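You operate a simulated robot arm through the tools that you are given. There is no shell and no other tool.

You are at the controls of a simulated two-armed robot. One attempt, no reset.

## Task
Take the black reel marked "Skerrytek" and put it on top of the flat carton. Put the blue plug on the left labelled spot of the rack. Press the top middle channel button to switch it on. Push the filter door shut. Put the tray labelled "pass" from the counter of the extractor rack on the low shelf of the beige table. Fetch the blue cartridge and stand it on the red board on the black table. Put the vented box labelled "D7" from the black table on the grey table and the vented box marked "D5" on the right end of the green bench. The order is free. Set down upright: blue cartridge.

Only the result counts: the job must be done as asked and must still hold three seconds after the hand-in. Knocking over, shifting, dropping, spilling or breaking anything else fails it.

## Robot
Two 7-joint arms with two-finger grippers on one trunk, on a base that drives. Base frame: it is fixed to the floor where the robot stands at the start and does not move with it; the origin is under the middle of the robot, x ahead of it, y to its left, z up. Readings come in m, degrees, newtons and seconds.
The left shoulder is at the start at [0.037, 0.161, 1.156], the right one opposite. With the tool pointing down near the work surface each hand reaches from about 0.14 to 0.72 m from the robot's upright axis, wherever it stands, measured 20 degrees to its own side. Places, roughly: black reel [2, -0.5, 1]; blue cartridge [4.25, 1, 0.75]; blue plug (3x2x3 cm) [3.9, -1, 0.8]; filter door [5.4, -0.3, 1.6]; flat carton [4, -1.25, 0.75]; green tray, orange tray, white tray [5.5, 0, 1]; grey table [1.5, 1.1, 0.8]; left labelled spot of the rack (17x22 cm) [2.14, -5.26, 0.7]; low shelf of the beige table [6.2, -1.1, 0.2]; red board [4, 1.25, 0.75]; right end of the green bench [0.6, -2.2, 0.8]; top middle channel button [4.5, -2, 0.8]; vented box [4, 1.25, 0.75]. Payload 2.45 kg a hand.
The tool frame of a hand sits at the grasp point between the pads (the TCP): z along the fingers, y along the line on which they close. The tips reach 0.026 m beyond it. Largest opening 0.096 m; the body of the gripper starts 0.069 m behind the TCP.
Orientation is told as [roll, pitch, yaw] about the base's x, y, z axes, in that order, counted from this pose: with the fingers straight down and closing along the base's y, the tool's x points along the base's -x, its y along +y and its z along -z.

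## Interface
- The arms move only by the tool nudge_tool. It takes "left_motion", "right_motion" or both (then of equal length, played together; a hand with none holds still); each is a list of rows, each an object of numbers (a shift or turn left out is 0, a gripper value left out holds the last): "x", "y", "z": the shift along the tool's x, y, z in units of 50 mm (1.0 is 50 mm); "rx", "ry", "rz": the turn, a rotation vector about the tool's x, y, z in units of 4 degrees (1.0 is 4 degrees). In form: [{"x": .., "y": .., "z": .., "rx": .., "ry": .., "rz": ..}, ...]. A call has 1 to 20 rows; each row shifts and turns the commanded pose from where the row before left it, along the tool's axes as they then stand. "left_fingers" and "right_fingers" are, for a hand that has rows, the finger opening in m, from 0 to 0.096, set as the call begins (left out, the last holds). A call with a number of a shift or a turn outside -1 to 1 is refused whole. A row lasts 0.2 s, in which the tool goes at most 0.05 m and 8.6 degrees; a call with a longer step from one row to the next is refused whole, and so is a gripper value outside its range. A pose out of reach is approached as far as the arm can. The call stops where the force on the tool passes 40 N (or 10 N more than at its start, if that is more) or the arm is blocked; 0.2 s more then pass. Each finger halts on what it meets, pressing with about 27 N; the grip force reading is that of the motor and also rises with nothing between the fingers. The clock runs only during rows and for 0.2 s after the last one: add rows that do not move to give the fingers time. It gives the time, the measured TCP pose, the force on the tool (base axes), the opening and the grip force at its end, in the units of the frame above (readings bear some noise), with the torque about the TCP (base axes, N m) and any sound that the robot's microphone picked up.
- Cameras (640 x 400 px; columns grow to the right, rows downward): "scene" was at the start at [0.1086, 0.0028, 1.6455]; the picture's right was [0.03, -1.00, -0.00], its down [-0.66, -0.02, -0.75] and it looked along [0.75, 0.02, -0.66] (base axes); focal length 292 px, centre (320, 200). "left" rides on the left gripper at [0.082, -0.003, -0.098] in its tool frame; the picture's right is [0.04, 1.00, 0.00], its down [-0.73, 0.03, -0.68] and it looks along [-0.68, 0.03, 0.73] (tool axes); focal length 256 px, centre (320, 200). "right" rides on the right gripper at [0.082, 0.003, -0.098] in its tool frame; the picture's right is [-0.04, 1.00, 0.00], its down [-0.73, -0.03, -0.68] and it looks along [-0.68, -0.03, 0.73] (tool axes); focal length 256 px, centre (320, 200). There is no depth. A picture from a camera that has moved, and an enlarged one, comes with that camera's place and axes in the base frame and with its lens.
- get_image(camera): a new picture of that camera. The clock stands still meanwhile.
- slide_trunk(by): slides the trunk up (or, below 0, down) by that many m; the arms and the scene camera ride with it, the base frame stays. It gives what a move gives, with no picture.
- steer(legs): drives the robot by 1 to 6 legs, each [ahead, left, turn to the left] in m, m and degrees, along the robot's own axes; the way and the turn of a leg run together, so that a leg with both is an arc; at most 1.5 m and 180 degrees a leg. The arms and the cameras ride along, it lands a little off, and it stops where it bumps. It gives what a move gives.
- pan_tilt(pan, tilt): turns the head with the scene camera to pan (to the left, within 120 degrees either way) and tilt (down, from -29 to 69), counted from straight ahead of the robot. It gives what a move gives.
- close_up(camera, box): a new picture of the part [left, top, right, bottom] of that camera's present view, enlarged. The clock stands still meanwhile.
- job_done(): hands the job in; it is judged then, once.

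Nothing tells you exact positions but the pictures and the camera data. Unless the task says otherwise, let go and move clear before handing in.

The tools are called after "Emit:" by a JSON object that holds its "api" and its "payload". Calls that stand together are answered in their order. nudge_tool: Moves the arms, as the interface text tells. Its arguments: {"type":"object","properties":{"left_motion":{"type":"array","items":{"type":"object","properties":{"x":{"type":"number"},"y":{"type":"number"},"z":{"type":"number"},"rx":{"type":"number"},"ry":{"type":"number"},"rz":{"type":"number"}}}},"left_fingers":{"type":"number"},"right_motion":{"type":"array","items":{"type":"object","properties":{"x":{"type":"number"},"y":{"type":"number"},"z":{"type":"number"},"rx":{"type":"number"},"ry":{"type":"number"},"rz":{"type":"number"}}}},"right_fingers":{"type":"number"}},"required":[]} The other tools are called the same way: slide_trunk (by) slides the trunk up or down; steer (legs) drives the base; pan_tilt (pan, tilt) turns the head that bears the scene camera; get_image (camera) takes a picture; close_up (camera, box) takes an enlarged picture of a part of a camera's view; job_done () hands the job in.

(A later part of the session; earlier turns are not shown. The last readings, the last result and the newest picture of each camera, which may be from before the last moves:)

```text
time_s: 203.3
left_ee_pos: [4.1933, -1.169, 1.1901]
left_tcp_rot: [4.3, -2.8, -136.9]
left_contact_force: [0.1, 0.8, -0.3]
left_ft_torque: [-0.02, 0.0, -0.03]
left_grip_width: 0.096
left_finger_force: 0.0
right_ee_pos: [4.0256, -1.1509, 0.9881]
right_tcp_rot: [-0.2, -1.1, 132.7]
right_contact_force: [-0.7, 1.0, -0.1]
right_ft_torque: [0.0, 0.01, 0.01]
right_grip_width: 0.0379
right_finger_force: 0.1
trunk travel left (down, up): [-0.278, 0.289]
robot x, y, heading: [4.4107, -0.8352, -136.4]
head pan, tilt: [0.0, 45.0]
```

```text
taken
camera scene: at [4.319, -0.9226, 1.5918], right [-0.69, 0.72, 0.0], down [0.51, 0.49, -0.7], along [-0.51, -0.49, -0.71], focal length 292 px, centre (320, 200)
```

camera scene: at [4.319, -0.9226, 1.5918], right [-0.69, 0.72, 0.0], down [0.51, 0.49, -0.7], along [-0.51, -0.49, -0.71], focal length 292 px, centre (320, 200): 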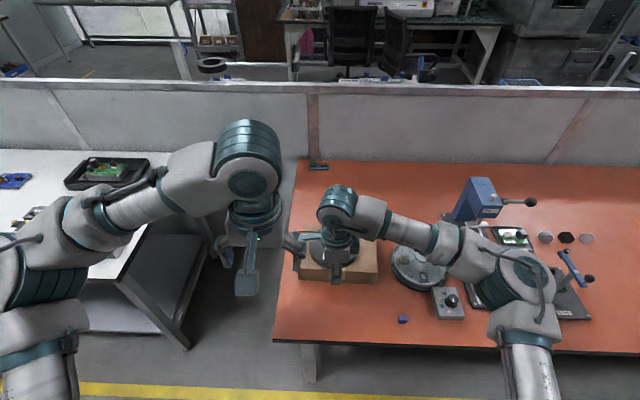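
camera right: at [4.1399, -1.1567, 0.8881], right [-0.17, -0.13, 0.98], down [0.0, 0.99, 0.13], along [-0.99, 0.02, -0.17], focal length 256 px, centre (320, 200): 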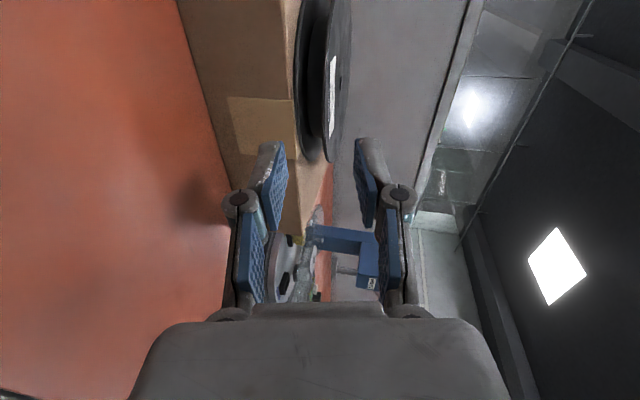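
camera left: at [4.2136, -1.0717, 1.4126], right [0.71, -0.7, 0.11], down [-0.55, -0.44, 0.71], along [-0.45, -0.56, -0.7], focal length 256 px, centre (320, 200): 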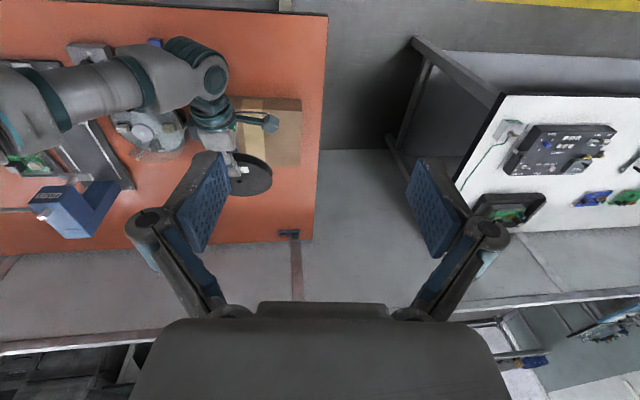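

Emit:
{"api": "nudge_tool", "payload": {"right_motion": [{"z": -0.3}, {"z": -0.5, "y": -0.2}, {"z": -0.5, "y": -0.3}, {"z": -0.5, "y": -0.3}, {"z": -0.5, "y": -0.2}, {"z": -0.3}]}}

Emit:
{"api": "steer", "payload": {"legs": [[0, 0, -1.4], [0, 0.5, 0], [0, 0.45, 0]]}}

Emit:
{"api": "get_image", "payload": {"camera": "scene"}}

Emit:
{"api": "get_image", "payload": {"camera": "left"}}

```text
time_s: 204.7
left_ee_pos: [4.1938, -1.1689, 1.19]
left_tcp_rot: [4.2, -2.8, -137.0]
left_contact_force: [-0.2, 0.3, 0.0]
left_ft_torque: [0.02, 0.0, 0.0]
left_grip_width: 0.0961
left_finger_force: 0.1
right_ee_pos: [4.0632, -1.1201, 1.1159]
right_tcp_rot: [-0.2, -1.2, 132.6]
right_contact_force: [0.6, -0.2, -0.1]
right_ft_torque: [0.02, -0.01, -0.02]
right_grip_width: 0.0382
right_finger_force: 0.0
trunk travel left (down, up): [-0.278, 0.289]
robot x, y, heading: [4.4137, -0.8328, -136.2]
head pan, tilt: [0.0, 45.0]
```

```text
time_s: 210.3
left_ee_pos: [4.8212, -1.8704, 1.1897]
left_tcp_rot: [4.5, -2.8, -139.2]
left_contact_force: [0.1, 0.1, -0.2]
left_ft_torque: [0.0, 0.01, 0.03]
left_grip_width: 0.096
left_finger_force: 0.1
right_ee_pos: [4.6919, -1.8188, 1.1172]
right_tcp_rot: [-0.1, -1.1, 130.4]
right_contact_force: [-1.0, -0.7, -0.3]
right_ft_torque: [0.01, -0.01, -0.02]
right_grip_width: 0.0381
right_finger_force: 0.0
trunk travel left (down, up): [-0.278, 0.289]
robot x, y, heading: [5.0525, -1.5404, -138.5]
head pan, tilt: [0.0, 45.0]
```

```text
taken
camera scene: at [4.9695, -1.6442, 1.5917], right [-0.67, 0.75, 0.01], down [0.52, 0.48, -0.7], along [-0.53, -0.46, -0.71], focal length 292 px, centre (320, 200)
```

scene: 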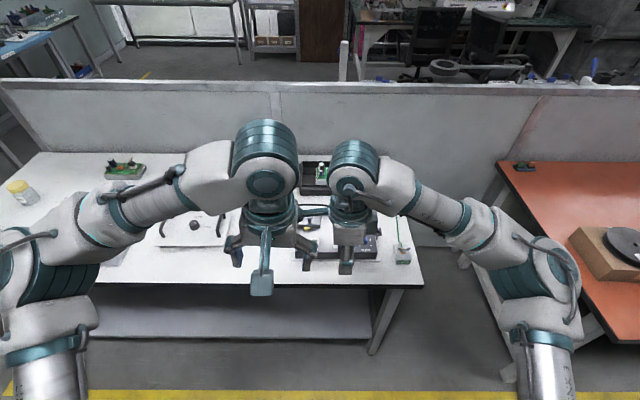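

```text
taken
camera left: at [4.8788, -1.8056, 1.2844], right [0.69, -0.72, 0.07], down [-0.54, -0.44, 0.71], along [-0.48, -0.53, -0.7], focal length 256 px, centre (320, 200)
```

left: 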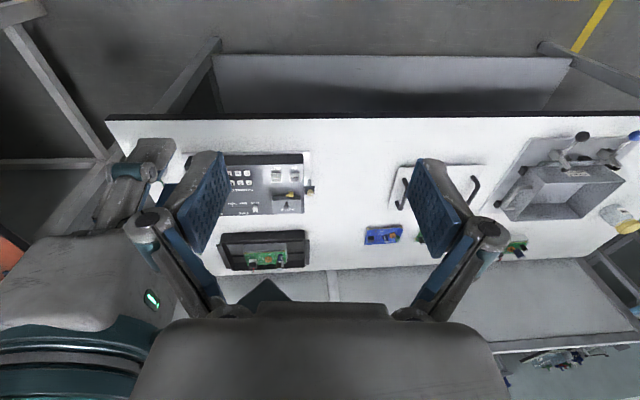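

Emit:
{"api": "close_up", "payload": {"camera": "left", "box": [190, 130, 350, 230]}}

Emit:
{"api": "close_up", "payload": {"camera": "scene", "box": [270, 180, 430, 280]}}

Emit:
{"api": "get_image", "payload": {"camera": "right"}}

```text
4.00 times, centred on (270, 180) of left
camera zoom: at [4.8788, -1.8056, 1.2844], right [0.69, -0.72, 0.07], down [-0.54, -0.44, 0.71], along [-0.48, -0.53, -0.7], focal length 1024 px, centre (520, 280)
```

zoom: 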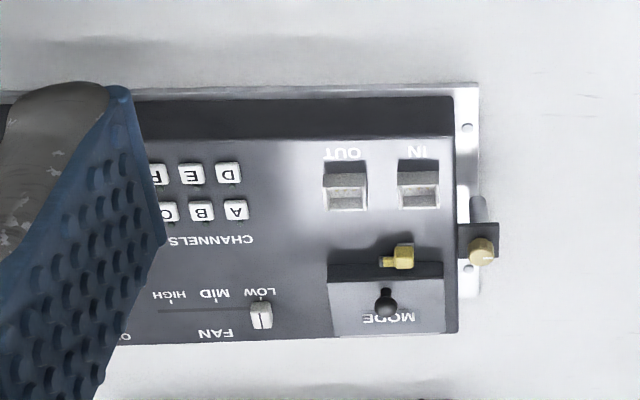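

```text
4.00 times, centred on (350, 230) of scene
camera zoom: at [4.9695, -1.6442, 1.5917], right [-0.67, 0.75, 0.01], down [0.52, 0.48, -0.7], along [-0.53, -0.46, -0.71], focal length 1170 px, centre (200, 80)
```

zoom: 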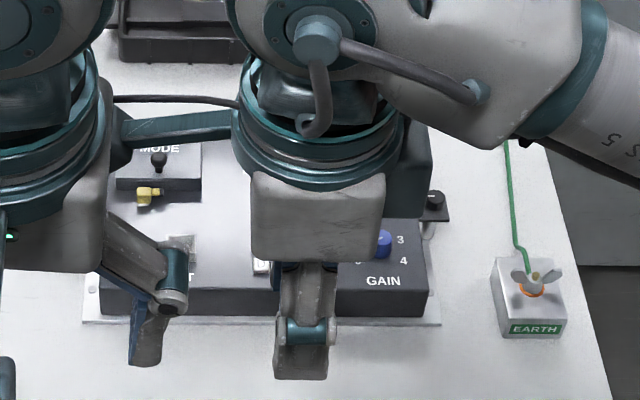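

```text
taken
camera right: at [4.7444, -1.8829, 1.2136], right [-0.79, -0.62, 0.0], down [-0.45, 0.57, 0.69], along [-0.43, 0.55, -0.72], focal length 256 px, centre (320, 200)
```

right: 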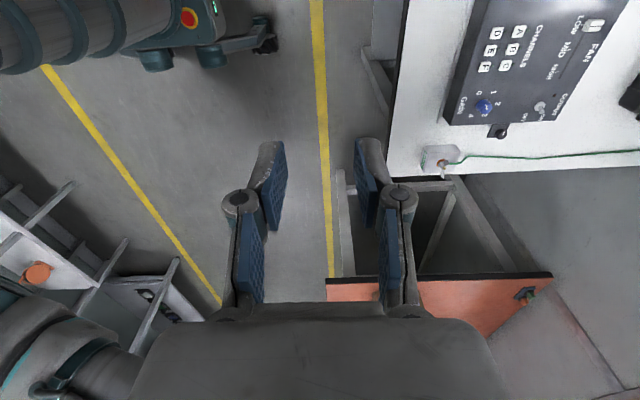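

The panel shows top row A B C and bottom row D E F, so the top middle button is "B" at about [4.474, -1.974, 0.81]. I'll check the floor clearance in front before getting closer.

Emit:
{"api": "pan_tilt", "payload": {"pan": 0, "tilt": 69}}

Emit:
{"api": "get_image", "payload": {"camera": "scene"}}

```text
time_s: 211.2
left_ee_pos: [4.8145, -1.8565, 1.193]
left_tcp_rot: [5.2, -2.9, -139.3]
left_contact_force: [1.0, -0.4, -0.8]
left_ft_torque: [0.05, 0.01, 0.0]
left_grip_width: 0.0959
left_finger_force: 0.0
right_ee_pos: [4.686, -1.8049, 1.1189]
right_tcp_rot: [0.2, -0.4, 130.5]
right_contact_force: [-0.1, 0.4, -0.3]
right_ft_torque: [0.0, 0.0, -0.04]
right_grip_width: 0.0383
right_finger_force: 0.1
trunk travel left (down, up): [-0.278, 0.289]
robot x, y, heading: [5.0506, -1.5397, -138.3]
head pan, tilt: [0.0, 68.8]
```

```text
taken
camera scene: at [4.9887, -1.6271, 1.563], right [-0.67, 0.75, 0.01], down [0.69, 0.62, -0.36], along [-0.28, -0.23, -0.93], focal length 292 px, centre (320, 200)
```

scene: 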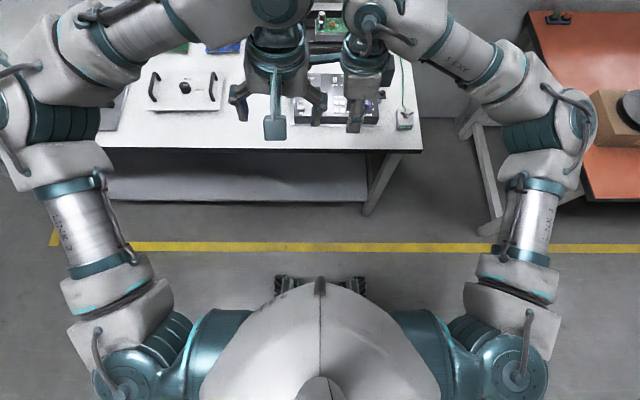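

Emit:
{"api": "steer", "payload": {"legs": [[0.13, 0, 0]]}}

Emit:
{"api": "nudge_tool", "payload": {"right_motion": [{"ry": 0.5, "rx": -0.5}, {"ry": 0.5, "rx": -0.5}, {"ry": 0.5, "rx": -0.5}, {"ry": 0.5, "rx": -0.5}, {"ry": 0.5, "rx": -0.5}, {"ry": 0.5, "rx": -0.5}, {"ry": 0.5, "rx": -0.5}, {"ry": 0.25, "rx": -0.25}, {}, {}, {}, {}, {}], "right_fingers": 0.0}}

Emit:
{"api": "nudge_tool", "payload": {"right_motion": [{}, {}, {}, {}, {}, {}, {}, {}, {}, {}]}}

Emit:
{"api": "get_image", "payload": {"camera": "left"}}

Emit:
{"api": "get_image", "payload": {"camera": "right"}}

```text
time_s: 212.5
left_ee_pos: [4.7136, -1.9363, 1.1925]
left_tcp_rot: [5.6, -3.1, -139.2]
left_contact_force: [-0.8, 0.9, 0.4]
left_ft_torque: [-0.03, 0.0, 0.01]
left_grip_width: 0.096
left_finger_force: 0.0
right_ee_pos: [4.5852, -1.8847, 1.1194]
right_tcp_rot: [0.1, -0.1, 130.5]
right_contact_force: [0.1, -0.6, 0.4]
right_ft_torque: [0.05, -0.01, -0.01]
right_grip_width: 0.0379
right_finger_force: 0.1
trunk travel left (down, up): [-0.278, 0.289]
robot x, y, heading: [4.9537, -1.6286, -138.2]
head pan, tilt: [0.0, 68.8]
```

```text
time_s: 215.5
left_ee_pos: [4.761, -1.9802, 1.1917]
left_tcp_rot: [2.9, -3.4, -138.7]
left_contact_force: [-1.1, 0.3, 0.0]
left_ft_torque: [0.02, 0.01, 0.01]
left_grip_width: 0.096
left_finger_force: 0.1
right_ee_pos: [4.6328, -1.9256, 1.1252]
right_tcp_rot: [15.9, 12.2, 133.0]
right_contact_force: [1.5, 0.3, -0.8]
right_ft_torque: [-0.03, 0.11, -0.01]
right_grip_width: 0.0001
right_finger_force: 27.1
trunk travel left (down, up): [-0.278, 0.289]
robot x, y, heading: [4.9615, -1.6401, -138.2]
head pan, tilt: [0.0, 68.8]
stopped in row 13 (right hand): the arm was blocked; the commanded pose is now the measured one
```

```text
time_s: 217.7
left_ee_pos: [4.7296, -1.9451, 1.1951]
left_tcp_rot: [4.9, -3.4, -139.2]
left_contact_force: [0.1, 0.2, -1.2]
left_ft_torque: [-0.09, -0.03, 0.0]
left_grip_width: 0.0961
left_finger_force: 0.0
right_ee_pos: [4.6037, -1.8935, 1.1214]
right_tcp_rot: [15.8, 13.9, 132.7]
right_contact_force: [-0.2, 0.5, -0.2]
right_ft_torque: [0.0, -0.03, 0.04]
right_grip_width: 0.0001
right_finger_force: 26.7
trunk travel left (down, up): [-0.278, 0.289]
robot x, y, heading: [4.9574, -1.631, -138.4]
head pan, tilt: [0.0, 68.8]
```

```text
taken
camera left: at [4.7879, -1.8793, 1.2889], right [0.69, -0.72, 0.08], down [-0.54, -0.43, 0.72], along [-0.49, -0.54, -0.69], focal length 256 px, centre (320, 200)
```

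left: 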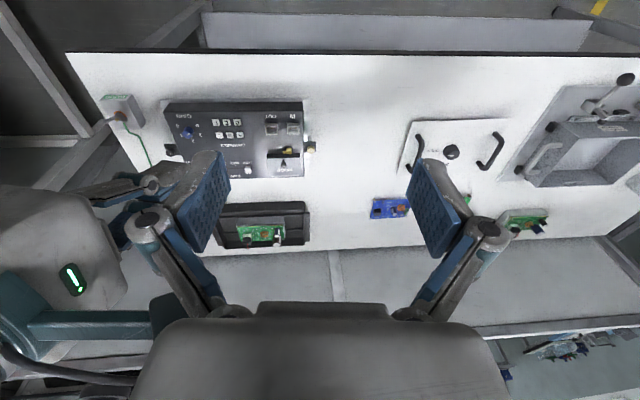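

```text
taken
camera right: at [4.6582, -1.9177, 1.2339], right [-0.78, -0.57, 0.25], down [-0.43, 0.78, 0.45], along [-0.46, 0.24, -0.86], focal length 256 px, centre (320, 200)
```

right: 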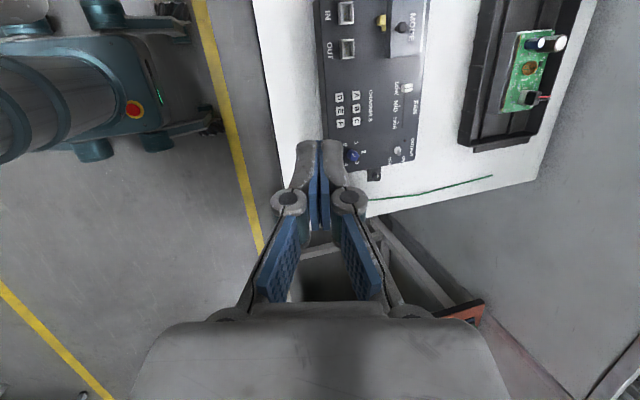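

Sway again after driving; I'll wait for it to settle before pressing.

Emit:
{"api": "nudge_tool", "payload": {"right_motion": [{}, {}, {}, {}, {}, {}, {}, {}, {}, {}, {}, {}, {}, {}, {}, {}, {}, {}, {}, {}]}}

Emit:
{"api": "nudge_tool", "payload": {"right_motion": [{}, {}, {}, {}, {}, {}, {}, {}, {}, {}, {}, {}, {}, {}, {}, {}, {}, {}, {}, {}]}}

Emit:
{"api": "nudge_tool", "payload": {"right_motion": [{}, {}, {}, {}, {}, {}, {}, {}, {}, {}, {}, {}, {}, {}, {}, {}, {}, {}, {}, {}]}}

Emit:
{"api": "nudge_tool", "payload": {"right_motion": [{}, {}, {}, {}, {}, {}, {}, {}, {}, {}, {}, {}, {}, {}, {}, {}, {}, {}, {}, {}]}}

Emit:
{"api": "nudge_tool", "payload": {"right_motion": [{}]}}

Emit:
{"api": "nudge_tool", "payload": {"right_motion": [{}]}}

Emit:
{"api": "get_image", "payload": {"camera": "right"}}

Emit:
{"api": "close_up", "payload": {"camera": "right", "box": [280, 0, 440, 200]}}

```text
time_s: 222.1
left_ee_pos: [4.7262, -1.9339, 1.1974]
left_tcp_rot: [5.1, -3.7, -139.1]
left_contact_force: [0.4, 0.3, -0.4]
left_ft_torque: [-0.02, 0.07, -0.01]
left_grip_width: 0.096
left_finger_force: 0.1
right_ee_pos: [4.5982, -1.8829, 1.1229]
right_tcp_rot: [16.1, 14.3, 132.5]
right_contact_force: [-0.9, -0.4, -0.5]
right_ft_torque: [0.06, -0.05, 0.0]
right_grip_width: 0.0
right_finger_force: 26.9
trunk travel left (down, up): [-0.278, 0.289]
robot x, y, heading: [4.9563, -1.6284, -138.3]
head pan, tilt: [0.0, 68.8]
stopped in row 20 (right hand): the arm was blocked; the commanded pose is now the measured one
```

```text
time_s: 226.5
left_ee_pos: [4.7268, -1.9281, 1.1981]
left_tcp_rot: [5.1, -3.8, -139.5]
left_contact_force: [0.7, 0.6, 0.0]
left_ft_torque: [-0.04, 0.04, 0.01]
left_grip_width: 0.0959
left_finger_force: 0.0
right_ee_pos: [4.597, -1.8759, 1.1251]
right_tcp_rot: [16.2, 14.3, 132.3]
right_contact_force: [-0.6, -0.3, -0.5]
right_ft_torque: [0.04, -0.01, -0.02]
right_grip_width: 0.0
right_finger_force: 27.3
trunk travel left (down, up): [-0.278, 0.289]
robot x, y, heading: [4.95, -1.6191, -138.3]
head pan, tilt: [0.0, 68.8]
stopped in row 20 (right hand): the arm was blocked; the commanded pose is now the measured one
```

```text
time_s: 230.7
left_ee_pos: [4.7169, -1.9165, 1.1985]
left_tcp_rot: [5.6, -3.9, -139.6]
left_contact_force: [0.3, 0.6, -0.4]
left_ft_torque: [-0.06, 0.01, 0.01]
left_grip_width: 0.096
left_finger_force: 0.0
right_ee_pos: [4.5877, -1.8687, 1.1263]
right_tcp_rot: [16.2, 14.7, 132.1]
right_contact_force: [-0.9, 0.6, 0.2]
right_ft_torque: [0.03, -0.09, 0.05]
right_grip_width: 0.0
right_finger_force: 27.2
trunk travel left (down, up): [-0.278, 0.289]
robot x, y, heading: [4.9479, -1.6231, -138.7]
head pan, tilt: [0.0, 68.8]
```

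```text
time_s: 234.9
left_ee_pos: [4.7333, -1.9357, 1.1966]
left_tcp_rot: [4.7, -3.8, -139.4]
left_contact_force: [-0.2, -0.8, 0.0]
left_ft_torque: [0.02, 0.02, -0.02]
left_grip_width: 0.096
left_finger_force: 0.0
right_ee_pos: [4.6037, -1.8854, 1.1252]
right_tcp_rot: [16.2, 13.7, 132.3]
right_contact_force: [-0.6, 0.3, -0.1]
right_ft_torque: [0.0, -0.01, -0.03]
right_grip_width: 0.0
right_finger_force: 26.9
trunk travel left (down, up): [-0.278, 0.289]
robot x, y, heading: [4.9536, -1.6232, -138.5]
head pan, tilt: [0.0, 68.8]
```

```text
time_s: 235.3
left_ee_pos: [4.7283, -1.9292, 1.199]
left_tcp_rot: [4.9, -3.9, -139.5]
left_contact_force: [0.0, 0.3, 0.1]
left_ft_torque: [-0.02, 0.0, -0.03]
left_grip_width: 0.0961
left_finger_force: 0.1
right_ee_pos: [4.5986, -1.8795, 1.1253]
right_tcp_rot: [16.2, 14.1, 132.2]
right_contact_force: [0.0, -0.7, -0.2]
right_ft_torque: [0.05, 0.0, 0.01]
right_grip_width: 0.0002
right_finger_force: 26.7
trunk travel left (down, up): [-0.278, 0.289]
robot x, y, heading: [4.953, -1.6241, -138.1]
head pan, tilt: [0.0, 68.8]
```

```text
time_s: 235.7
left_ee_pos: [4.7415, -1.9452, 1.196]
left_tcp_rot: [4.0, -3.8, -139.2]
left_contact_force: [-0.1, 0.0, 0.6]
left_ft_torque: [0.01, -0.02, -0.02]
left_grip_width: 0.096
left_finger_force: 0.0
right_ee_pos: [4.6118, -1.8935, 1.1261]
right_tcp_rot: [16.1, 13.2, 132.4]
right_contact_force: [0.5, 0.0, -0.3]
right_ft_torque: [0.0, 0.06, -0.05]
right_grip_width: 0.0
right_finger_force: 26.8
trunk travel left (down, up): [-0.278, 0.289]
robot x, y, heading: [4.9536, -1.6247, -138.4]
head pan, tilt: [0.0, 68.8]
```

```text
taken
camera right: at [4.6685, -1.919, 1.2374], right [-0.78, -0.57, 0.26], down [-0.42, 0.78, 0.46], along [-0.47, 0.25, -0.85], focal length 256 px, centre (320, 200)
```

right: 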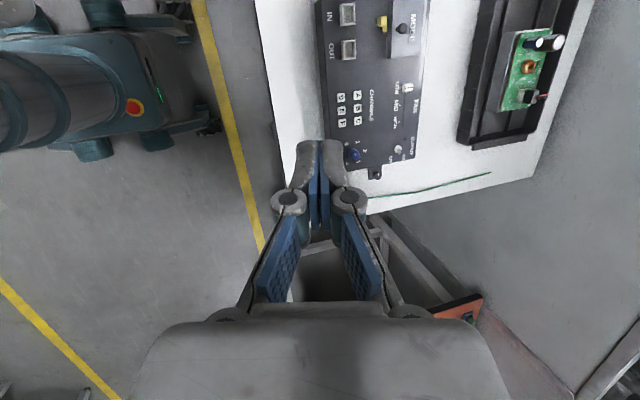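

```text
2.00 times, centred on (360, 100) of right
camera zoom: at [4.6685, -1.919, 1.2374], right [-0.78, -0.57, 0.26], down [-0.42, 0.78, 0.46], along [-0.47, 0.25, -0.85], focal length 512 px, centre (240, 400)
```

zoom: 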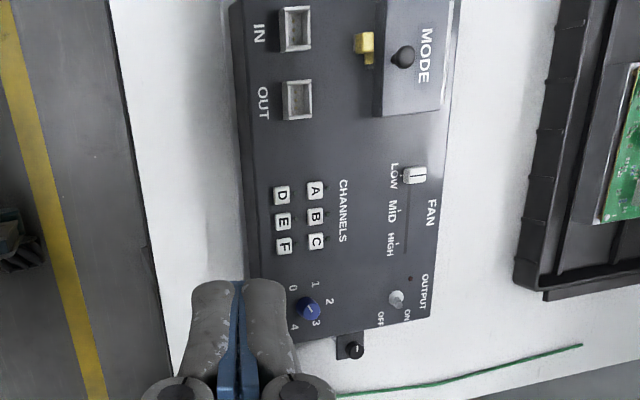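

Emit:
{"api": "nudge_tool", "payload": {"left_motion": [{}, {}, {}, {}, {}, {}, {}, {}, {}, {}, {}, {}, {}, {}, {}, {}, {}, {}, {}, {}]}}

Emit:
{"api": "nudge_tool", "payload": {"left_motion": [{}, {}, {}, {}, {}, {}, {}, {}, {}, {}, {}, {}, {}, {}, {}, {}, {}, {}, {}, {}]}}

Emit:
{"api": "nudge_tool", "payload": {"left_motion": [{}, {}, {}, {}, {}, {}, {}, {}, {}, {}, {}, {}, {}, {}, {}, {}, {}, {}, {}, {}]}}

Emit:
{"api": "nudge_tool", "payload": {"left_motion": [{}]}}

Emit:
{"api": "nudge_tool", "payload": {"left_motion": [{}]}}

Emit:
{"api": "nudge_tool", "payload": {"left_motion": [{}]}}

```text
time_s: 239.9
left_ee_pos: [4.7437, -1.9472, 1.1959]
left_tcp_rot: [4.1, -3.8, -139.3]
left_contact_force: [-0.5, -1.0, 0.1]
left_ft_torque: [0.05, 0.02, 0.0]
left_grip_width: 0.096
left_finger_force: 0.3
right_ee_pos: [4.6123, -1.8957, 1.1266]
right_tcp_rot: [16.2, 13.1, 132.5]
right_contact_force: [0.2, -0.2, -0.3]
right_ft_torque: [-0.01, 0.04, -0.03]
right_grip_width: 0.0002
right_finger_force: 26.5
trunk travel left (down, up): [-0.278, 0.289]
robot x, y, heading: [4.9556, -1.6301, -138.5]
head pan, tilt: [0.0, 68.8]
```

```text
time_s: 244.1
left_ee_pos: [4.7298, -1.9319, 1.1975]
left_tcp_rot: [4.9, -3.9, -139.5]
left_contact_force: [0.5, -0.6, 0.0]
left_ft_torque: [0.0, -0.04, 0.04]
left_grip_width: 0.0963
left_finger_force: 0.2
right_ee_pos: [4.5981, -1.881, 1.1255]
right_tcp_rot: [16.2, 14.0, 132.3]
right_contact_force: [-0.4, 0.3, -0.2]
right_ft_torque: [-0.02, -0.01, 0.0]
right_grip_width: 0.0
right_finger_force: 27.4
trunk travel left (down, up): [-0.278, 0.289]
robot x, y, heading: [4.9506, -1.6232, -138.4]
head pan, tilt: [0.0, 68.8]
```

```text
time_s: 248.3
left_ee_pos: [4.7328, -1.9357, 1.1976]
left_tcp_rot: [4.6, -3.8, -139.4]
left_contact_force: [-1.1, 0.7, 0.1]
left_ft_torque: [-0.01, -0.01, -0.02]
left_grip_width: 0.096
left_finger_force: 0.2
right_ee_pos: [4.6028, -1.8833, 1.1259]
right_tcp_rot: [16.2, 13.7, 132.3]
right_contact_force: [0.1, 0.6, 0.3]
right_ft_torque: [0.02, 0.01, 0.0]
right_grip_width: 0.0
right_finger_force: 27.6
trunk travel left (down, up): [-0.278, 0.289]
robot x, y, heading: [4.9524, -1.627, -138.4]
head pan, tilt: [0.0, 68.8]
```

```text
time_s: 248.7
left_ee_pos: [4.7329, -1.9348, 1.1974]
left_tcp_rot: [4.6, -3.9, -139.5]
left_contact_force: [-0.7, -0.6, -0.2]
left_ft_torque: [0.01, 0.0, -0.02]
left_grip_width: 0.096
left_finger_force: 0.1
right_ee_pos: [4.6022, -1.8844, 1.1249]
right_tcp_rot: [16.2, 13.8, 132.3]
right_contact_force: [-0.4, -0.1, 1.4]
right_ft_torque: [-0.02, 0.0, 0.02]
right_grip_width: 0.0001
right_finger_force: 26.8
trunk travel left (down, up): [-0.278, 0.289]
robot x, y, heading: [4.9487, -1.6258, -138.3]
head pan, tilt: [0.0, 68.8]
```

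```text
time_s: 249.1
left_ee_pos: [4.7322, -1.9348, 1.1971]
left_tcp_rot: [4.6, -3.8, -139.4]
left_contact_force: [0.6, -0.7, 0.3]
left_ft_torque: [0.03, 0.01, -0.02]
left_grip_width: 0.0961
left_finger_force: 0.1
right_ee_pos: [4.6023, -1.8851, 1.1269]
right_tcp_rot: [16.3, 13.8, 132.3]
right_contact_force: [-0.3, -0.1, -0.2]
right_ft_torque: [0.02, 0.01, 0.01]
right_grip_width: 0.0
right_finger_force: 27.4
trunk travel left (down, up): [-0.278, 0.289]
robot x, y, heading: [4.9504, -1.6239, -138.3]
head pan, tilt: [0.0, 68.8]
```

```text
time_s: 249.5
left_ee_pos: [4.7327, -1.9359, 1.1971]
left_tcp_rot: [4.6, -4.0, -139.4]
left_contact_force: [0.0, 0.0, -0.5]
left_ft_torque: [0.0, 0.05, -0.03]
left_grip_width: 0.096
left_finger_force: 0.0
right_ee_pos: [4.6028, -1.8836, 1.1255]
right_tcp_rot: [16.3, 13.9, 132.2]
right_contact_force: [0.2, -0.6, -0.1]
right_ft_torque: [-0.01, 0.02, -0.01]
right_grip_width: 0.0
right_finger_force: 27.5
trunk travel left (down, up): [-0.278, 0.289]
robot x, y, heading: [4.9491, -1.6241, -138.2]
head pan, tilt: [0.0, 68.8]
```

Settled. Fresh close-ups to locate button B precisely.

Emit:
{"api": "close_up", "payload": {"camera": "right", "box": [280, 60, 440, 160]}}

Emit:
{"api": "close_up", "payload": {"camera": "left", "box": [150, 90, 310, 190]}}

Emit:
{"api": "close_up", "payload": {"camera": "scene", "box": [240, 20, 480, 170]}}

```text
4.00 times, centred on (360, 110) of right
camera zoom: at [4.6595, -1.9093, 1.2376], right [-0.78, -0.57, 0.26], down [-0.42, 0.79, 0.45], along [-0.46, 0.24, -0.85], focal length 1024 px, centre (160, 560)
```

zoom: 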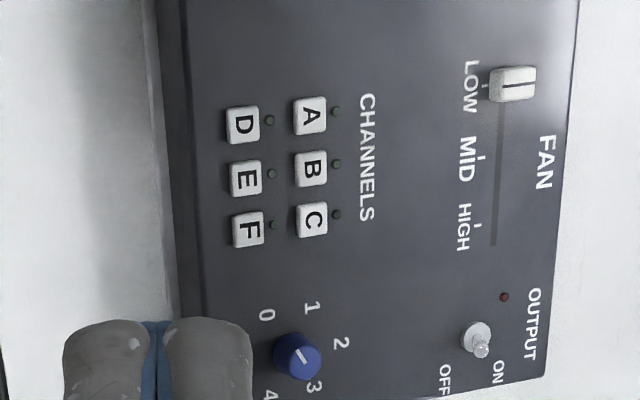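

```text
4.00 times, centred on (230, 140) of left
camera zoom: at [4.7918, -1.8699, 1.2905], right [0.68, -0.73, 0.08], down [-0.54, -0.43, 0.73], along [-0.5, -0.54, -0.68], focal length 1024 px, centre (680, 440)
```

zoom: 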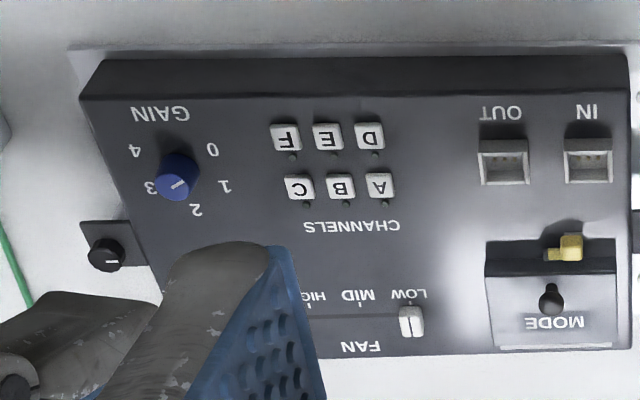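

```text
2.67 times, centred on (360, 95) of scene
camera zoom: at [4.8744, -1.6926, 1.5632], right [-0.66, 0.75, 0.0], down [0.7, 0.62, -0.36], along [-0.27, -0.24, -0.93], focal length 780 px, centre (213, 480)
```

zoom: 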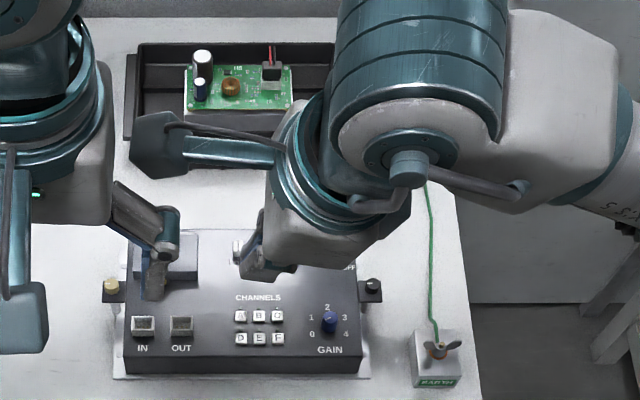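

Emit:
{"api": "nudge_tool", "payload": {"right_motion": [{"ry": -0.4}, {"ry": -0.8}, {"ry": -0.8}, {"ry": -0.8}, {"ry": -0.8}, {"ry": -0.8}, {"ry": -0.8}, {"ry": -0.8}, {"ry": -0.8}, {"ry": -0.5}, {}, {}]}}

Emit:
{"api": "nudge_tool", "payload": {"left_motion": [{}, {}, {}, {}, {}, {}, {}, {}, {}, {}, {}, {}, {}, {}, {}, {}, {}, {}, {}, {}]}}

Emit:
{"api": "get_image", "payload": {"camera": "right"}}

Emit:
{"api": "get_image", "payload": {"camera": "scene"}}

```text
time_s: 251.5
left_ee_pos: [4.7382, -1.9372, 1.1985]
left_tcp_rot: [4.6, -4.0, -138.8]
left_contact_force: [1.4, -3.7, -2.2]
left_ft_torque: [0.35, 0.14, 0.09]
left_grip_width: 0.0959
left_finger_force: 0.0
right_ee_pos: [4.6046, -1.8815, 1.1312]
right_tcp_rot: [16.5, -11.9, 124.6]
right_contact_force: [-0.5, -0.6, -0.3]
right_ft_torque: [0.03, 0.06, 0.0]
right_grip_width: 0.0002
right_finger_force: 26.6
trunk travel left (down, up): [-0.278, 0.289]
robot x, y, heading: [4.9498, -1.6192, -138.5]
head pan, tilt: [0.0, 68.8]
stopped in row 10 (left hand): the force on the tool passed its limit at 53 N (the readings are from after the stop); the commanded pose is now the measured one
```

```text
time_s: 255.7
left_ee_pos: [4.7375, -1.9392, 1.199]
left_tcp_rot: [4.7, -4.0, -138.7]
left_contact_force: [13.1, -16.0, -1.9]
left_ft_torque: [1.8, 1.53, 0.24]
left_grip_width: 0.0959
left_finger_force: 0.0
right_ee_pos: [4.6035, -1.8818, 1.1303]
right_tcp_rot: [16.3, -11.9, 124.4]
right_contact_force: [0.0, 0.6, 0.4]
right_ft_torque: [0.01, 0.03, -0.04]
right_grip_width: 0.0
right_finger_force: 26.7
trunk travel left (down, up): [-0.278, 0.289]
robot x, y, heading: [4.949, -1.6243, -138.2]
head pan, tilt: [0.0, 68.8]
```

```text
taken
camera right: at [4.6802, -1.9492, 1.2059], right [-0.78, -0.56, 0.28], down [-0.15, 0.61, 0.78], along [-0.61, 0.57, -0.56], focal length 256 px, centre (320, 200)
```

right: 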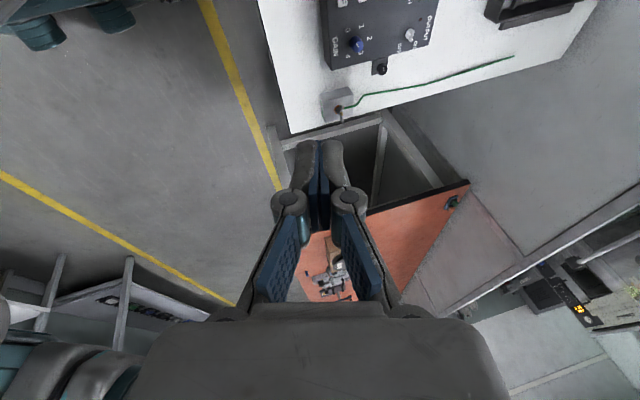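

```text
taken
camera scene: at [4.875, -1.6932, 1.5632], right [-0.66, 0.75, 0.0], down [0.7, 0.62, -0.36], along [-0.27, -0.24, -0.93], focal length 292 px, centre (320, 200)
```

scene: 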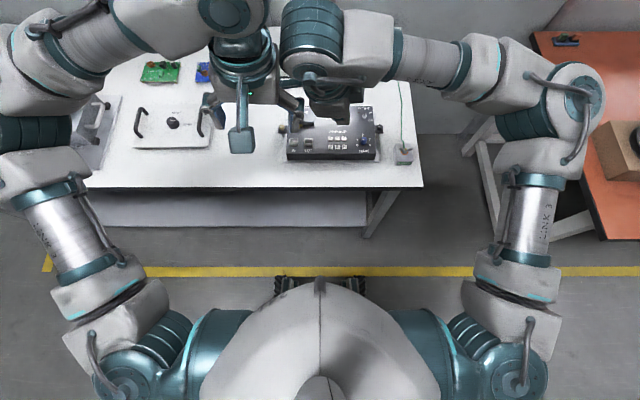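

The right hand's camera touched the left hand; I'll move the left hand away to the left.

Emit:
{"api": "nudge_tool", "payload": {"left_motion": [{"y": 0.5}, {"y": 0.7}, {"y": 0.8, "x": 0.3}, {"y": 0.8, "x": 0.4}, {"y": 0.8, "x": 0.4}, {"y": 0.5, "x": 0.3}]}}

Emit:
{"api": "nudge_tool", "payload": {"left_motion": [{}, {}, {}, {}, {}, {}, {}, {}, {}, {}, {}, {}, {}, {}, {}, {}, {}, {}, {}, {}]}}

Emit:
{"api": "nudge_tool", "payload": {"left_motion": [{}]}}

Emit:
{"api": "get_image", "payload": {"camera": "scene"}}

```text
time_s: 257.1
left_ee_pos: [4.9269, -2.0446, 1.2105]
left_tcp_rot: [4.7, -3.9, -138.8]
left_contact_force: [0.6, -0.7, -0.3]
left_ft_torque: [0.02, 0.02, 0.04]
left_grip_width: 0.096
left_finger_force: 0.0
right_ee_pos: [4.6055, -1.8824, 1.1293]
right_tcp_rot: [16.6, -11.9, 124.4]
right_contact_force: [1.2, 0.7, 0.3]
right_ft_torque: [0.01, 0.01, 0.01]
right_grip_width: 0.0001
right_finger_force: 27.0
trunk travel left (down, up): [-0.278, 0.289]
robot x, y, heading: [4.9495, -1.6237, -138.4]
head pan, tilt: [0.0, 68.8]
```

```text
time_s: 261.3
left_ee_pos: [4.9266, -2.0442, 1.2123]
left_tcp_rot: [4.7, -4.0, -138.8]
left_contact_force: [-0.1, 0.1, -0.2]
left_ft_torque: [-0.01, 0.03, -0.02]
left_grip_width: 0.096
left_finger_force: 0.0
right_ee_pos: [4.6044, -1.8823, 1.1294]
right_tcp_rot: [16.4, -11.8, 124.4]
right_contact_force: [-0.3, -0.1, 0.1]
right_ft_torque: [0.0, 0.01, -0.01]
right_grip_width: 0.0003
right_finger_force: 26.4
trunk travel left (down, up): [-0.278, 0.289]
robot x, y, heading: [4.9472, -1.6265, -138.3]
head pan, tilt: [0.0, 68.8]
```

```text
time_s: 261.7
left_ee_pos: [4.9259, -2.0456, 1.2103]
left_tcp_rot: [4.6, -4.0, -138.7]
left_contact_force: [0.2, 0.4, 0.3]
left_ft_torque: [0.03, 0.0, 0.0]
left_grip_width: 0.0959
left_finger_force: 0.0
right_ee_pos: [4.6035, -1.882, 1.1296]
right_tcp_rot: [16.4, -11.9, 124.5]
right_contact_force: [-0.1, -0.4, 0.4]
right_ft_torque: [0.03, -0.04, 0.01]
right_grip_width: 0.0
right_finger_force: 27.5
trunk travel left (down, up): [-0.278, 0.289]
robot x, y, heading: [4.9509, -1.6274, -138.5]
head pan, tilt: [0.0, 68.8]
```

```text
taken
camera scene: at [4.8772, -1.6941, 1.5632], right [-0.66, 0.75, 0.0], down [0.7, 0.62, -0.36], along [-0.27, -0.24, -0.93], focal length 292 px, centre (320, 200)
```

scene: 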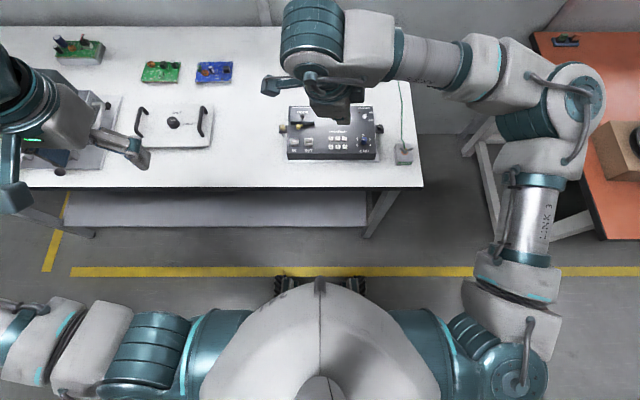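

Emit:
{"api": "nudge_tool", "payload": {"right_motion": [{"x": 0.05, "y": 0.1, "z": 0.3}, {"x": 0.12, "y": 0.22, "z": 0.66}, {"x": 0.12, "y": 0.22, "z": 0.66}, {"x": 0.12, "y": 0.22, "z": 0.66}, {"x": 0.12, "y": 0.22, "z": 0.66}, {"x": 0.12, "y": 0.22, "z": 0.66}, {"x": 0.12, "y": 0.22, "z": 0.66}, {"x": 0.08, "y": 0.15, "z": 0.4}, {"x": 0.05, "y": 0.08, "z": 0.3}]}}

Emit:
{"api": "nudge_tool", "payload": {"left_motion": [{}, {}, {}, {}, {}, {}, {}, {}, {}, {}, {}, {}, {}, {}, {}, {}, {}, {}, {}, {}]}}

Emit:
{"api": "nudge_tool", "payload": {"left_motion": [{}]}}

Emit:
{"api": "get_image", "payload": {"camera": "right"}}

Emit:
{"api": "close_up", "payload": {"camera": "right", "box": [220, 40, 420, 165]}}

Emit:
{"api": "close_up", "payload": {"camera": "scene", "box": [240, 70, 440, 195]}}

```text
time_s: 263.7
left_ee_pos: [4.925, -2.0456, 1.2102]
left_tcp_rot: [4.7, -3.9, -138.7]
left_contact_force: [0.0, -0.2, 0.0]
left_ft_torque: [0.02, -0.03, 0.0]
left_grip_width: 0.0959
left_finger_force: 0.1
right_ee_pos: [4.4811, -1.9672, 0.91]
right_tcp_rot: [16.4, -11.8, 124.4]
right_contact_force: [-0.9, -0.7, 0.6]
right_ft_torque: [0.01, 0.03, 0.01]
right_grip_width: 0.0
right_finger_force: 27.1
trunk travel left (down, up): [-0.278, 0.289]
robot x, y, heading: [4.9503, -1.6229, -138.5]
head pan, tilt: [0.0, 68.8]
```

```text
time_s: 267.9
left_ee_pos: [4.9259, -2.0459, 1.2105]
left_tcp_rot: [4.6, -3.9, -138.7]
left_contact_force: [-0.7, -0.7, 0.2]
left_ft_torque: [-0.01, -0.02, -0.01]
left_grip_width: 0.0961
left_finger_force: 0.1
right_ee_pos: [4.4799, -1.966, 0.9104]
right_tcp_rot: [16.4, -11.8, 124.6]
right_contact_force: [-0.7, -0.8, 0.3]
right_ft_torque: [-0.02, -0.01, -0.02]
right_grip_width: 0.0
right_finger_force: 26.9
trunk travel left (down, up): [-0.278, 0.289]
robot x, y, heading: [4.9508, -1.6251, -138.4]
head pan, tilt: [0.0, 68.8]
```

```text
time_s: 268.3
left_ee_pos: [4.9264, -2.0455, 1.2105]
left_tcp_rot: [4.7, -4.0, -138.8]
left_contact_force: [0.0, -0.5, 0.3]
left_ft_torque: [-0.02, 0.01, -0.01]
left_grip_width: 0.0959
left_finger_force: 0.1
right_ee_pos: [4.4813, -1.9669, 0.9117]
right_tcp_rot: [16.4, -11.8, 124.5]
right_contact_force: [0.2, -0.4, -0.6]
right_ft_torque: [0.01, 0.0, 0.0]
right_grip_width: 0.0
right_finger_force: 27.4
trunk travel left (down, up): [-0.278, 0.289]
robot x, y, heading: [4.9531, -1.6267, -138.4]
head pan, tilt: [0.0, 68.8]
```

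```text
taken
camera right: at [4.5579, -2.0339, 0.9868], right [-0.78, -0.56, 0.28], down [-0.15, 0.61, 0.78], along [-0.61, 0.57, -0.56], focal length 256 px, centre (320, 200)
```

right: 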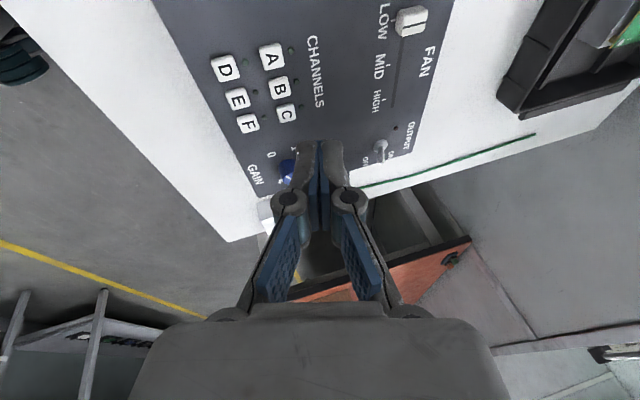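

```text
3.20 times, centred on (320, 102) of right
camera zoom: at [4.5579, -2.0339, 0.9868], right [-0.78, -0.56, 0.28], down [-0.15, 0.61, 0.78], along [-0.61, 0.57, -0.56], focal length 819 px, centre (320, 512)
```

zoom: 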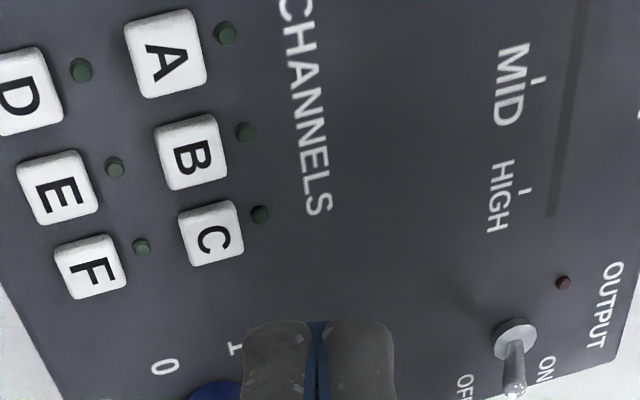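

```text
3.20 times, centred on (340, 132) of scene
camera zoom: at [4.8766, -1.6945, 1.5632], right [-0.66, 0.75, 0.0], down [0.7, 0.62, -0.36], along [-0.27, -0.24, -0.93], focal length 936 px, centre (256, 416)
```

zoom: 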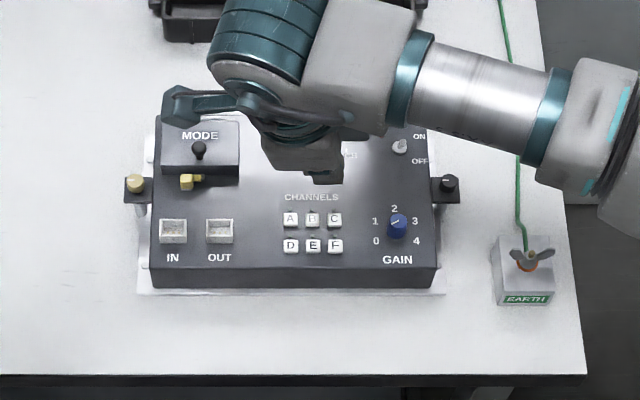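

Emit:
{"api": "nudge_tool", "payload": {"right_motion": [{"x": 0.04, "y": -0.05, "z": 0.14}, {"x": 0.05, "y": -0.06, "z": 0.14}, {"x": 0.04, "y": -0.05, "z": 0.14}, {"x": 0.04, "y": -0.05, "z": 0.14}, {}, {}, {}]}}

Emit:
{"api": "nudge_tool", "payload": {"left_motion": [{}, {}, {}, {}, {}]}}

Emit:
{"api": "close_up", "payload": {"camera": "right", "box": [220, 40, 420, 165]}}

Emit:
{"api": "close_up", "payload": {"camera": "scene", "box": [280, 90, 400, 165]}}

```text
time_s: 269.9
left_ee_pos: [4.9247, -2.0455, 1.2098]
left_tcp_rot: [4.8, -4.0, -138.6]
left_contact_force: [-0.4, -0.5, -1.1]
left_ft_torque: [0.02, 0.0, -0.01]
left_grip_width: 0.096
left_finger_force: 0.1
right_ee_pos: [4.4837, -1.9679, 0.879]
right_tcp_rot: [16.3, -11.8, 124.4]
right_contact_force: [0.2, 0.0, -0.3]
right_ft_torque: [-0.02, 0.0, -0.02]
right_grip_width: 0.0
right_finger_force: 27.3
trunk travel left (down, up): [-0.278, 0.289]
robot x, y, heading: [4.9514, -1.6248, -138.7]
head pan, tilt: [0.0, 68.8]
```

```text
time_s: 271.1
left_ee_pos: [4.9259, -2.0443, 1.2102]
left_tcp_rot: [4.7, -4.0, -138.6]
left_contact_force: [0.0, -0.7, 0.2]
left_ft_torque: [-0.02, 0.01, -0.02]
left_grip_width: 0.0959
left_finger_force: 0.1
right_ee_pos: [4.4838, -1.966, 0.8804]
right_tcp_rot: [16.3, -11.9, 124.5]
right_contact_force: [0.1, 0.7, 0.5]
right_ft_torque: [0.02, 0.0, -0.02]
right_grip_width: 0.0001
right_finger_force: 26.8
trunk travel left (down, up): [-0.278, 0.289]
robot x, y, heading: [4.9509, -1.6254, -138.1]
head pan, tilt: [0.0, 68.8]
```

```text
3.20 times, centred on (320, 102) of right
camera zoom: at [4.5607, -2.0346, 0.9552], right [-0.78, -0.56, 0.28], down [-0.15, 0.61, 0.78], along [-0.61, 0.57, -0.56], focal length 819 px, centre (320, 512)
```

zoom: 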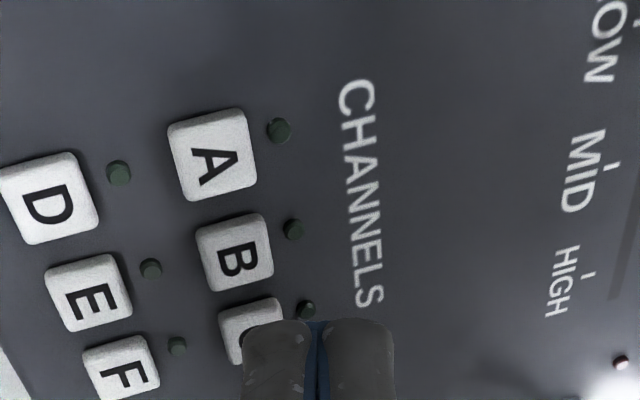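

```text
5.33 times, centred on (340, 128) of scene
camera zoom: at [4.8766, -1.6945, 1.5632], right [-0.66, 0.75, 0.0], down [0.7, 0.62, -0.36], along [-0.27, -0.24, -0.93], focal length 1560 px, centre (213, 587)
```

zoom: 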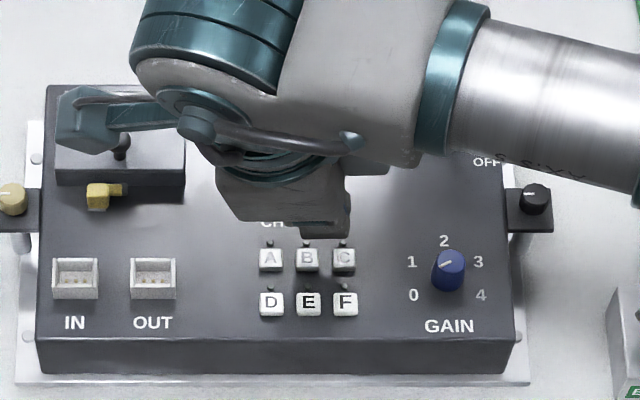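

Emit:
{"api": "nudge_tool", "payload": {"right_motion": [{"x": 0.0206, "y": -0.0276, "z": 0.0939}, {"x": 0.0206, "y": -0.0276, "z": 0.0939}, {}]}}

Emit:
{"api": "close_up", "payload": {"camera": "right", "box": [220, 40, 420, 165]}}

```text
time_s: 271.9
left_ee_pos: [4.9251, -2.0464, 1.2121]
left_tcp_rot: [4.7, -4.0, -138.7]
left_contact_force: [0.5, -0.4, -0.4]
left_ft_torque: [0.0, 0.0, 0.0]
left_grip_width: 0.0961
left_finger_force: 0.0
right_ee_pos: [4.4837, -1.9669, 0.869]
right_tcp_rot: [16.4, -11.9, 124.5]
right_contact_force: [-0.5, -0.5, 0.2]
right_ft_torque: [0.03, 0.02, -0.02]
right_grip_width: 0.0
right_finger_force: 27.0
trunk travel left (down, up): [-0.278, 0.289]
robot x, y, heading: [4.952, -1.627, -138.3]
head pan, tilt: [0.0, 68.8]
```

```text
3.20 times, centred on (320, 102) of right
camera zoom: at [4.5615, -2.0344, 0.9455], right [-0.78, -0.56, 0.28], down [-0.15, 0.61, 0.78], along [-0.61, 0.57, -0.56], focal length 819 px, centre (320, 512)
```

zoom: 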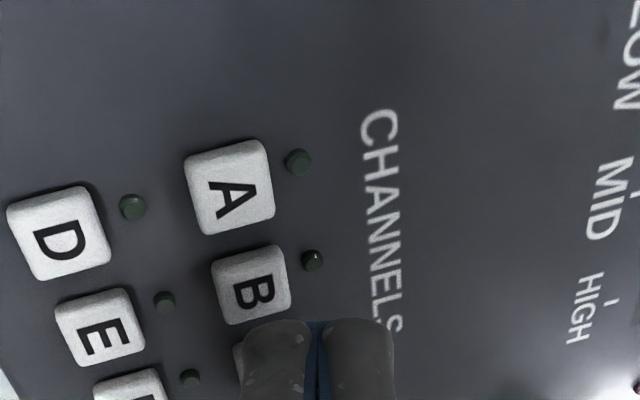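

Emit:
{"api": "nudge_tool", "payload": {"right_motion": [{"x": -0.0412, "y": 0.0552, "z": -0.188}, {"x": -0.0412, "y": 0.0552, "z": -0.188}, {"ry": -0.6}, {"ry": -0.8}, {"ry": -0.8}, {"ry": -0.8}, {}, {}, {}, {}]}}

Emit:
{"api": "nudge_tool", "payload": {"left_motion": [{}, {}, {}, {}, {}, {}, {}, {}]}}

Emit:
{"api": "close_up", "payload": {"camera": "right", "box": [220, 40, 420, 165]}}

```text
time_s: 274.1
left_ee_pos: [4.9263, -2.0456, 1.2106]
left_tcp_rot: [4.7, -4.1, -138.7]
left_contact_force: [-0.7, -0.3, 0.2]
left_ft_torque: [-0.01, -0.02, -0.03]
left_grip_width: 0.0958
left_finger_force: 0.0
right_ee_pos: [4.4826, -1.9679, 0.8885]
right_tcp_rot: [17.6, -23.4, 120.7]
right_contact_force: [-0.6, -0.2, -0.4]
right_ft_torque: [-0.03, 0.0, -0.01]
right_grip_width: 0.0
right_finger_force: 27.0
trunk travel left (down, up): [-0.278, 0.289]
robot x, y, heading: [4.9533, -1.6258, -138.2]
head pan, tilt: [0.0, 68.8]
```

```text
time_s: 275.9
left_ee_pos: [4.9263, -2.0451, 1.2092]
left_tcp_rot: [4.7, -4.0, -138.8]
left_contact_force: [-0.3, 0.5, -0.2]
left_ft_torque: [0.01, -0.02, 0.0]
left_grip_width: 0.0961
left_finger_force: 0.1
right_ee_pos: [4.4847, -1.9679, 0.8892]
right_tcp_rot: [17.5, -23.4, 120.8]
right_contact_force: [0.0, 1.1, 0.1]
right_ft_torque: [0.0, -0.03, 0.03]
right_grip_width: 0.0
right_finger_force: 27.0
trunk travel left (down, up): [-0.278, 0.289]
robot x, y, heading: [4.9549, -1.626, -138.3]
head pan, tilt: [0.0, 68.8]
```

```text
3.20 times, centred on (320, 102) of right
camera zoom: at [4.5645, -2.0496, 0.9438], right [-0.78, -0.56, 0.29], down [-0.02, 0.48, 0.88], along [-0.63, 0.68, -0.38], focal length 819 px, centre (320, 512)
```

zoom: 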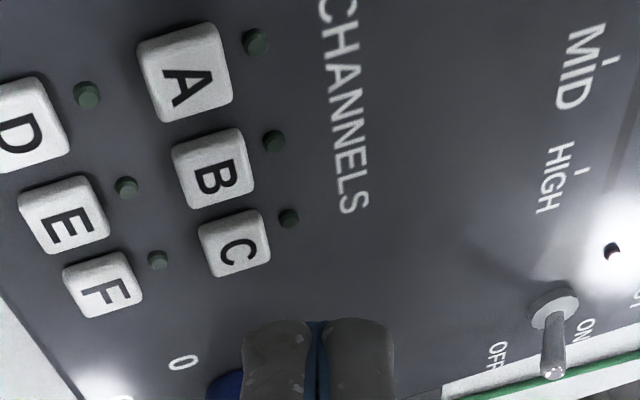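

Emit:
{"api": "nudge_tool", "payload": {"right_motion": [{"x": 0.093, "y": -0.056, "z": 0.154}, {"x": 0.093, "y": -0.056, "z": 0.154}, {"x": 0.093, "y": -0.056, "z": 0.154}, {}, {}, {}]}}

Emit:
{"api": "close_up", "payload": {"camera": "right", "box": [220, 40, 420, 165]}}

```text
time_s: 277.3
left_ee_pos: [4.9262, -2.046, 1.2101]
left_tcp_rot: [4.7, -4.0, -138.8]
left_contact_force: [-0.3, 0.0, 0.3]
left_ft_torque: [-0.02, 0.01, 0.0]
left_grip_width: 0.0959
left_finger_force: 0.1
right_ee_pos: [4.4861, -1.9693, 0.8604]
right_tcp_rot: [17.5, -23.4, 120.8]
right_contact_force: [0.0, 0.2, 0.3]
right_ft_torque: [0.0, 0.01, 0.01]
right_grip_width: 0.0
right_finger_force: 26.6
trunk travel left (down, up): [-0.278, 0.289]
robot x, y, heading: [4.9524, -1.6254, -138.5]
head pan, tilt: [0.0, 68.8]
```

```text
3.20 times, centred on (320, 102) of right
camera zoom: at [4.5675, -2.0509, 0.9154], right [-0.78, -0.56, 0.29], down [-0.02, 0.48, 0.88], along [-0.63, 0.68, -0.38], focal length 819 px, centre (320, 512)
```

zoom: 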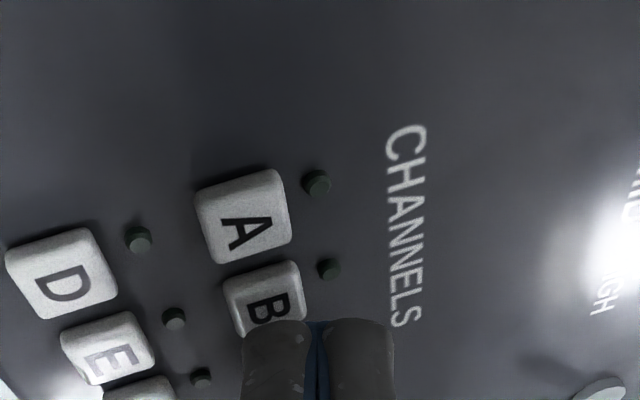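

Emit:
{"api": "nudge_tool", "payload": {"right_motion": [{"y": 0.06}, {"x": 0.0238, "y": -0.0166, "z": 0.0525}, {"x": 0.0238, "y": -0.0166, "z": 0.0525}, {}]}}

Emit:
{"api": "close_up", "payload": {"camera": "right", "box": [220, 40, 420, 165]}}

```text
time_s: 278.3
left_ee_pos: [4.9262, -2.0449, 1.2102]
left_tcp_rot: [4.7, -4.1, -138.6]
left_contact_force: [0.2, -1.2, 0.4]
left_ft_torque: [0.02, 0.01, 0.01]
left_grip_width: 0.0959
left_finger_force: 0.1
right_ee_pos: [4.4837, -1.9725, 0.8565]
right_tcp_rot: [17.5, -23.3, 120.8]
right_contact_force: [0.7, -0.3, 2.5]
right_ft_torque: [0.01, 0.0, 0.02]
right_grip_width: 0.0
right_finger_force: 26.8
trunk travel left (down, up): [-0.278, 0.289]
robot x, y, heading: [4.9521, -1.6294, -138.3]
head pan, tilt: [0.0, 68.8]
heard: click
```

```text
3.20 times, centred on (320, 102) of right
camera zoom: at [4.5645, -2.0539, 0.9108], right [-0.78, -0.56, 0.29], down [-0.02, 0.48, 0.88], along [-0.63, 0.68, -0.38], focal length 819 px, centre (320, 512)
```

zoom: 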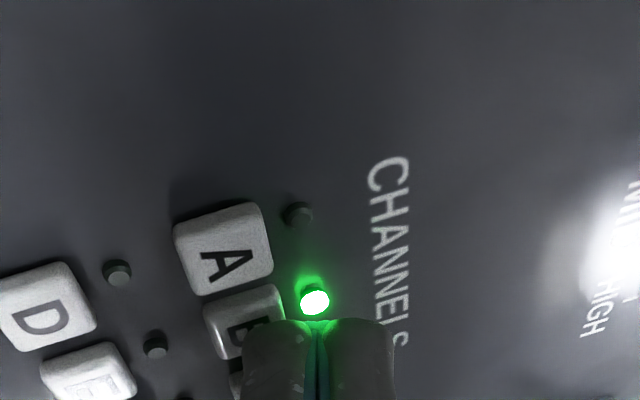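

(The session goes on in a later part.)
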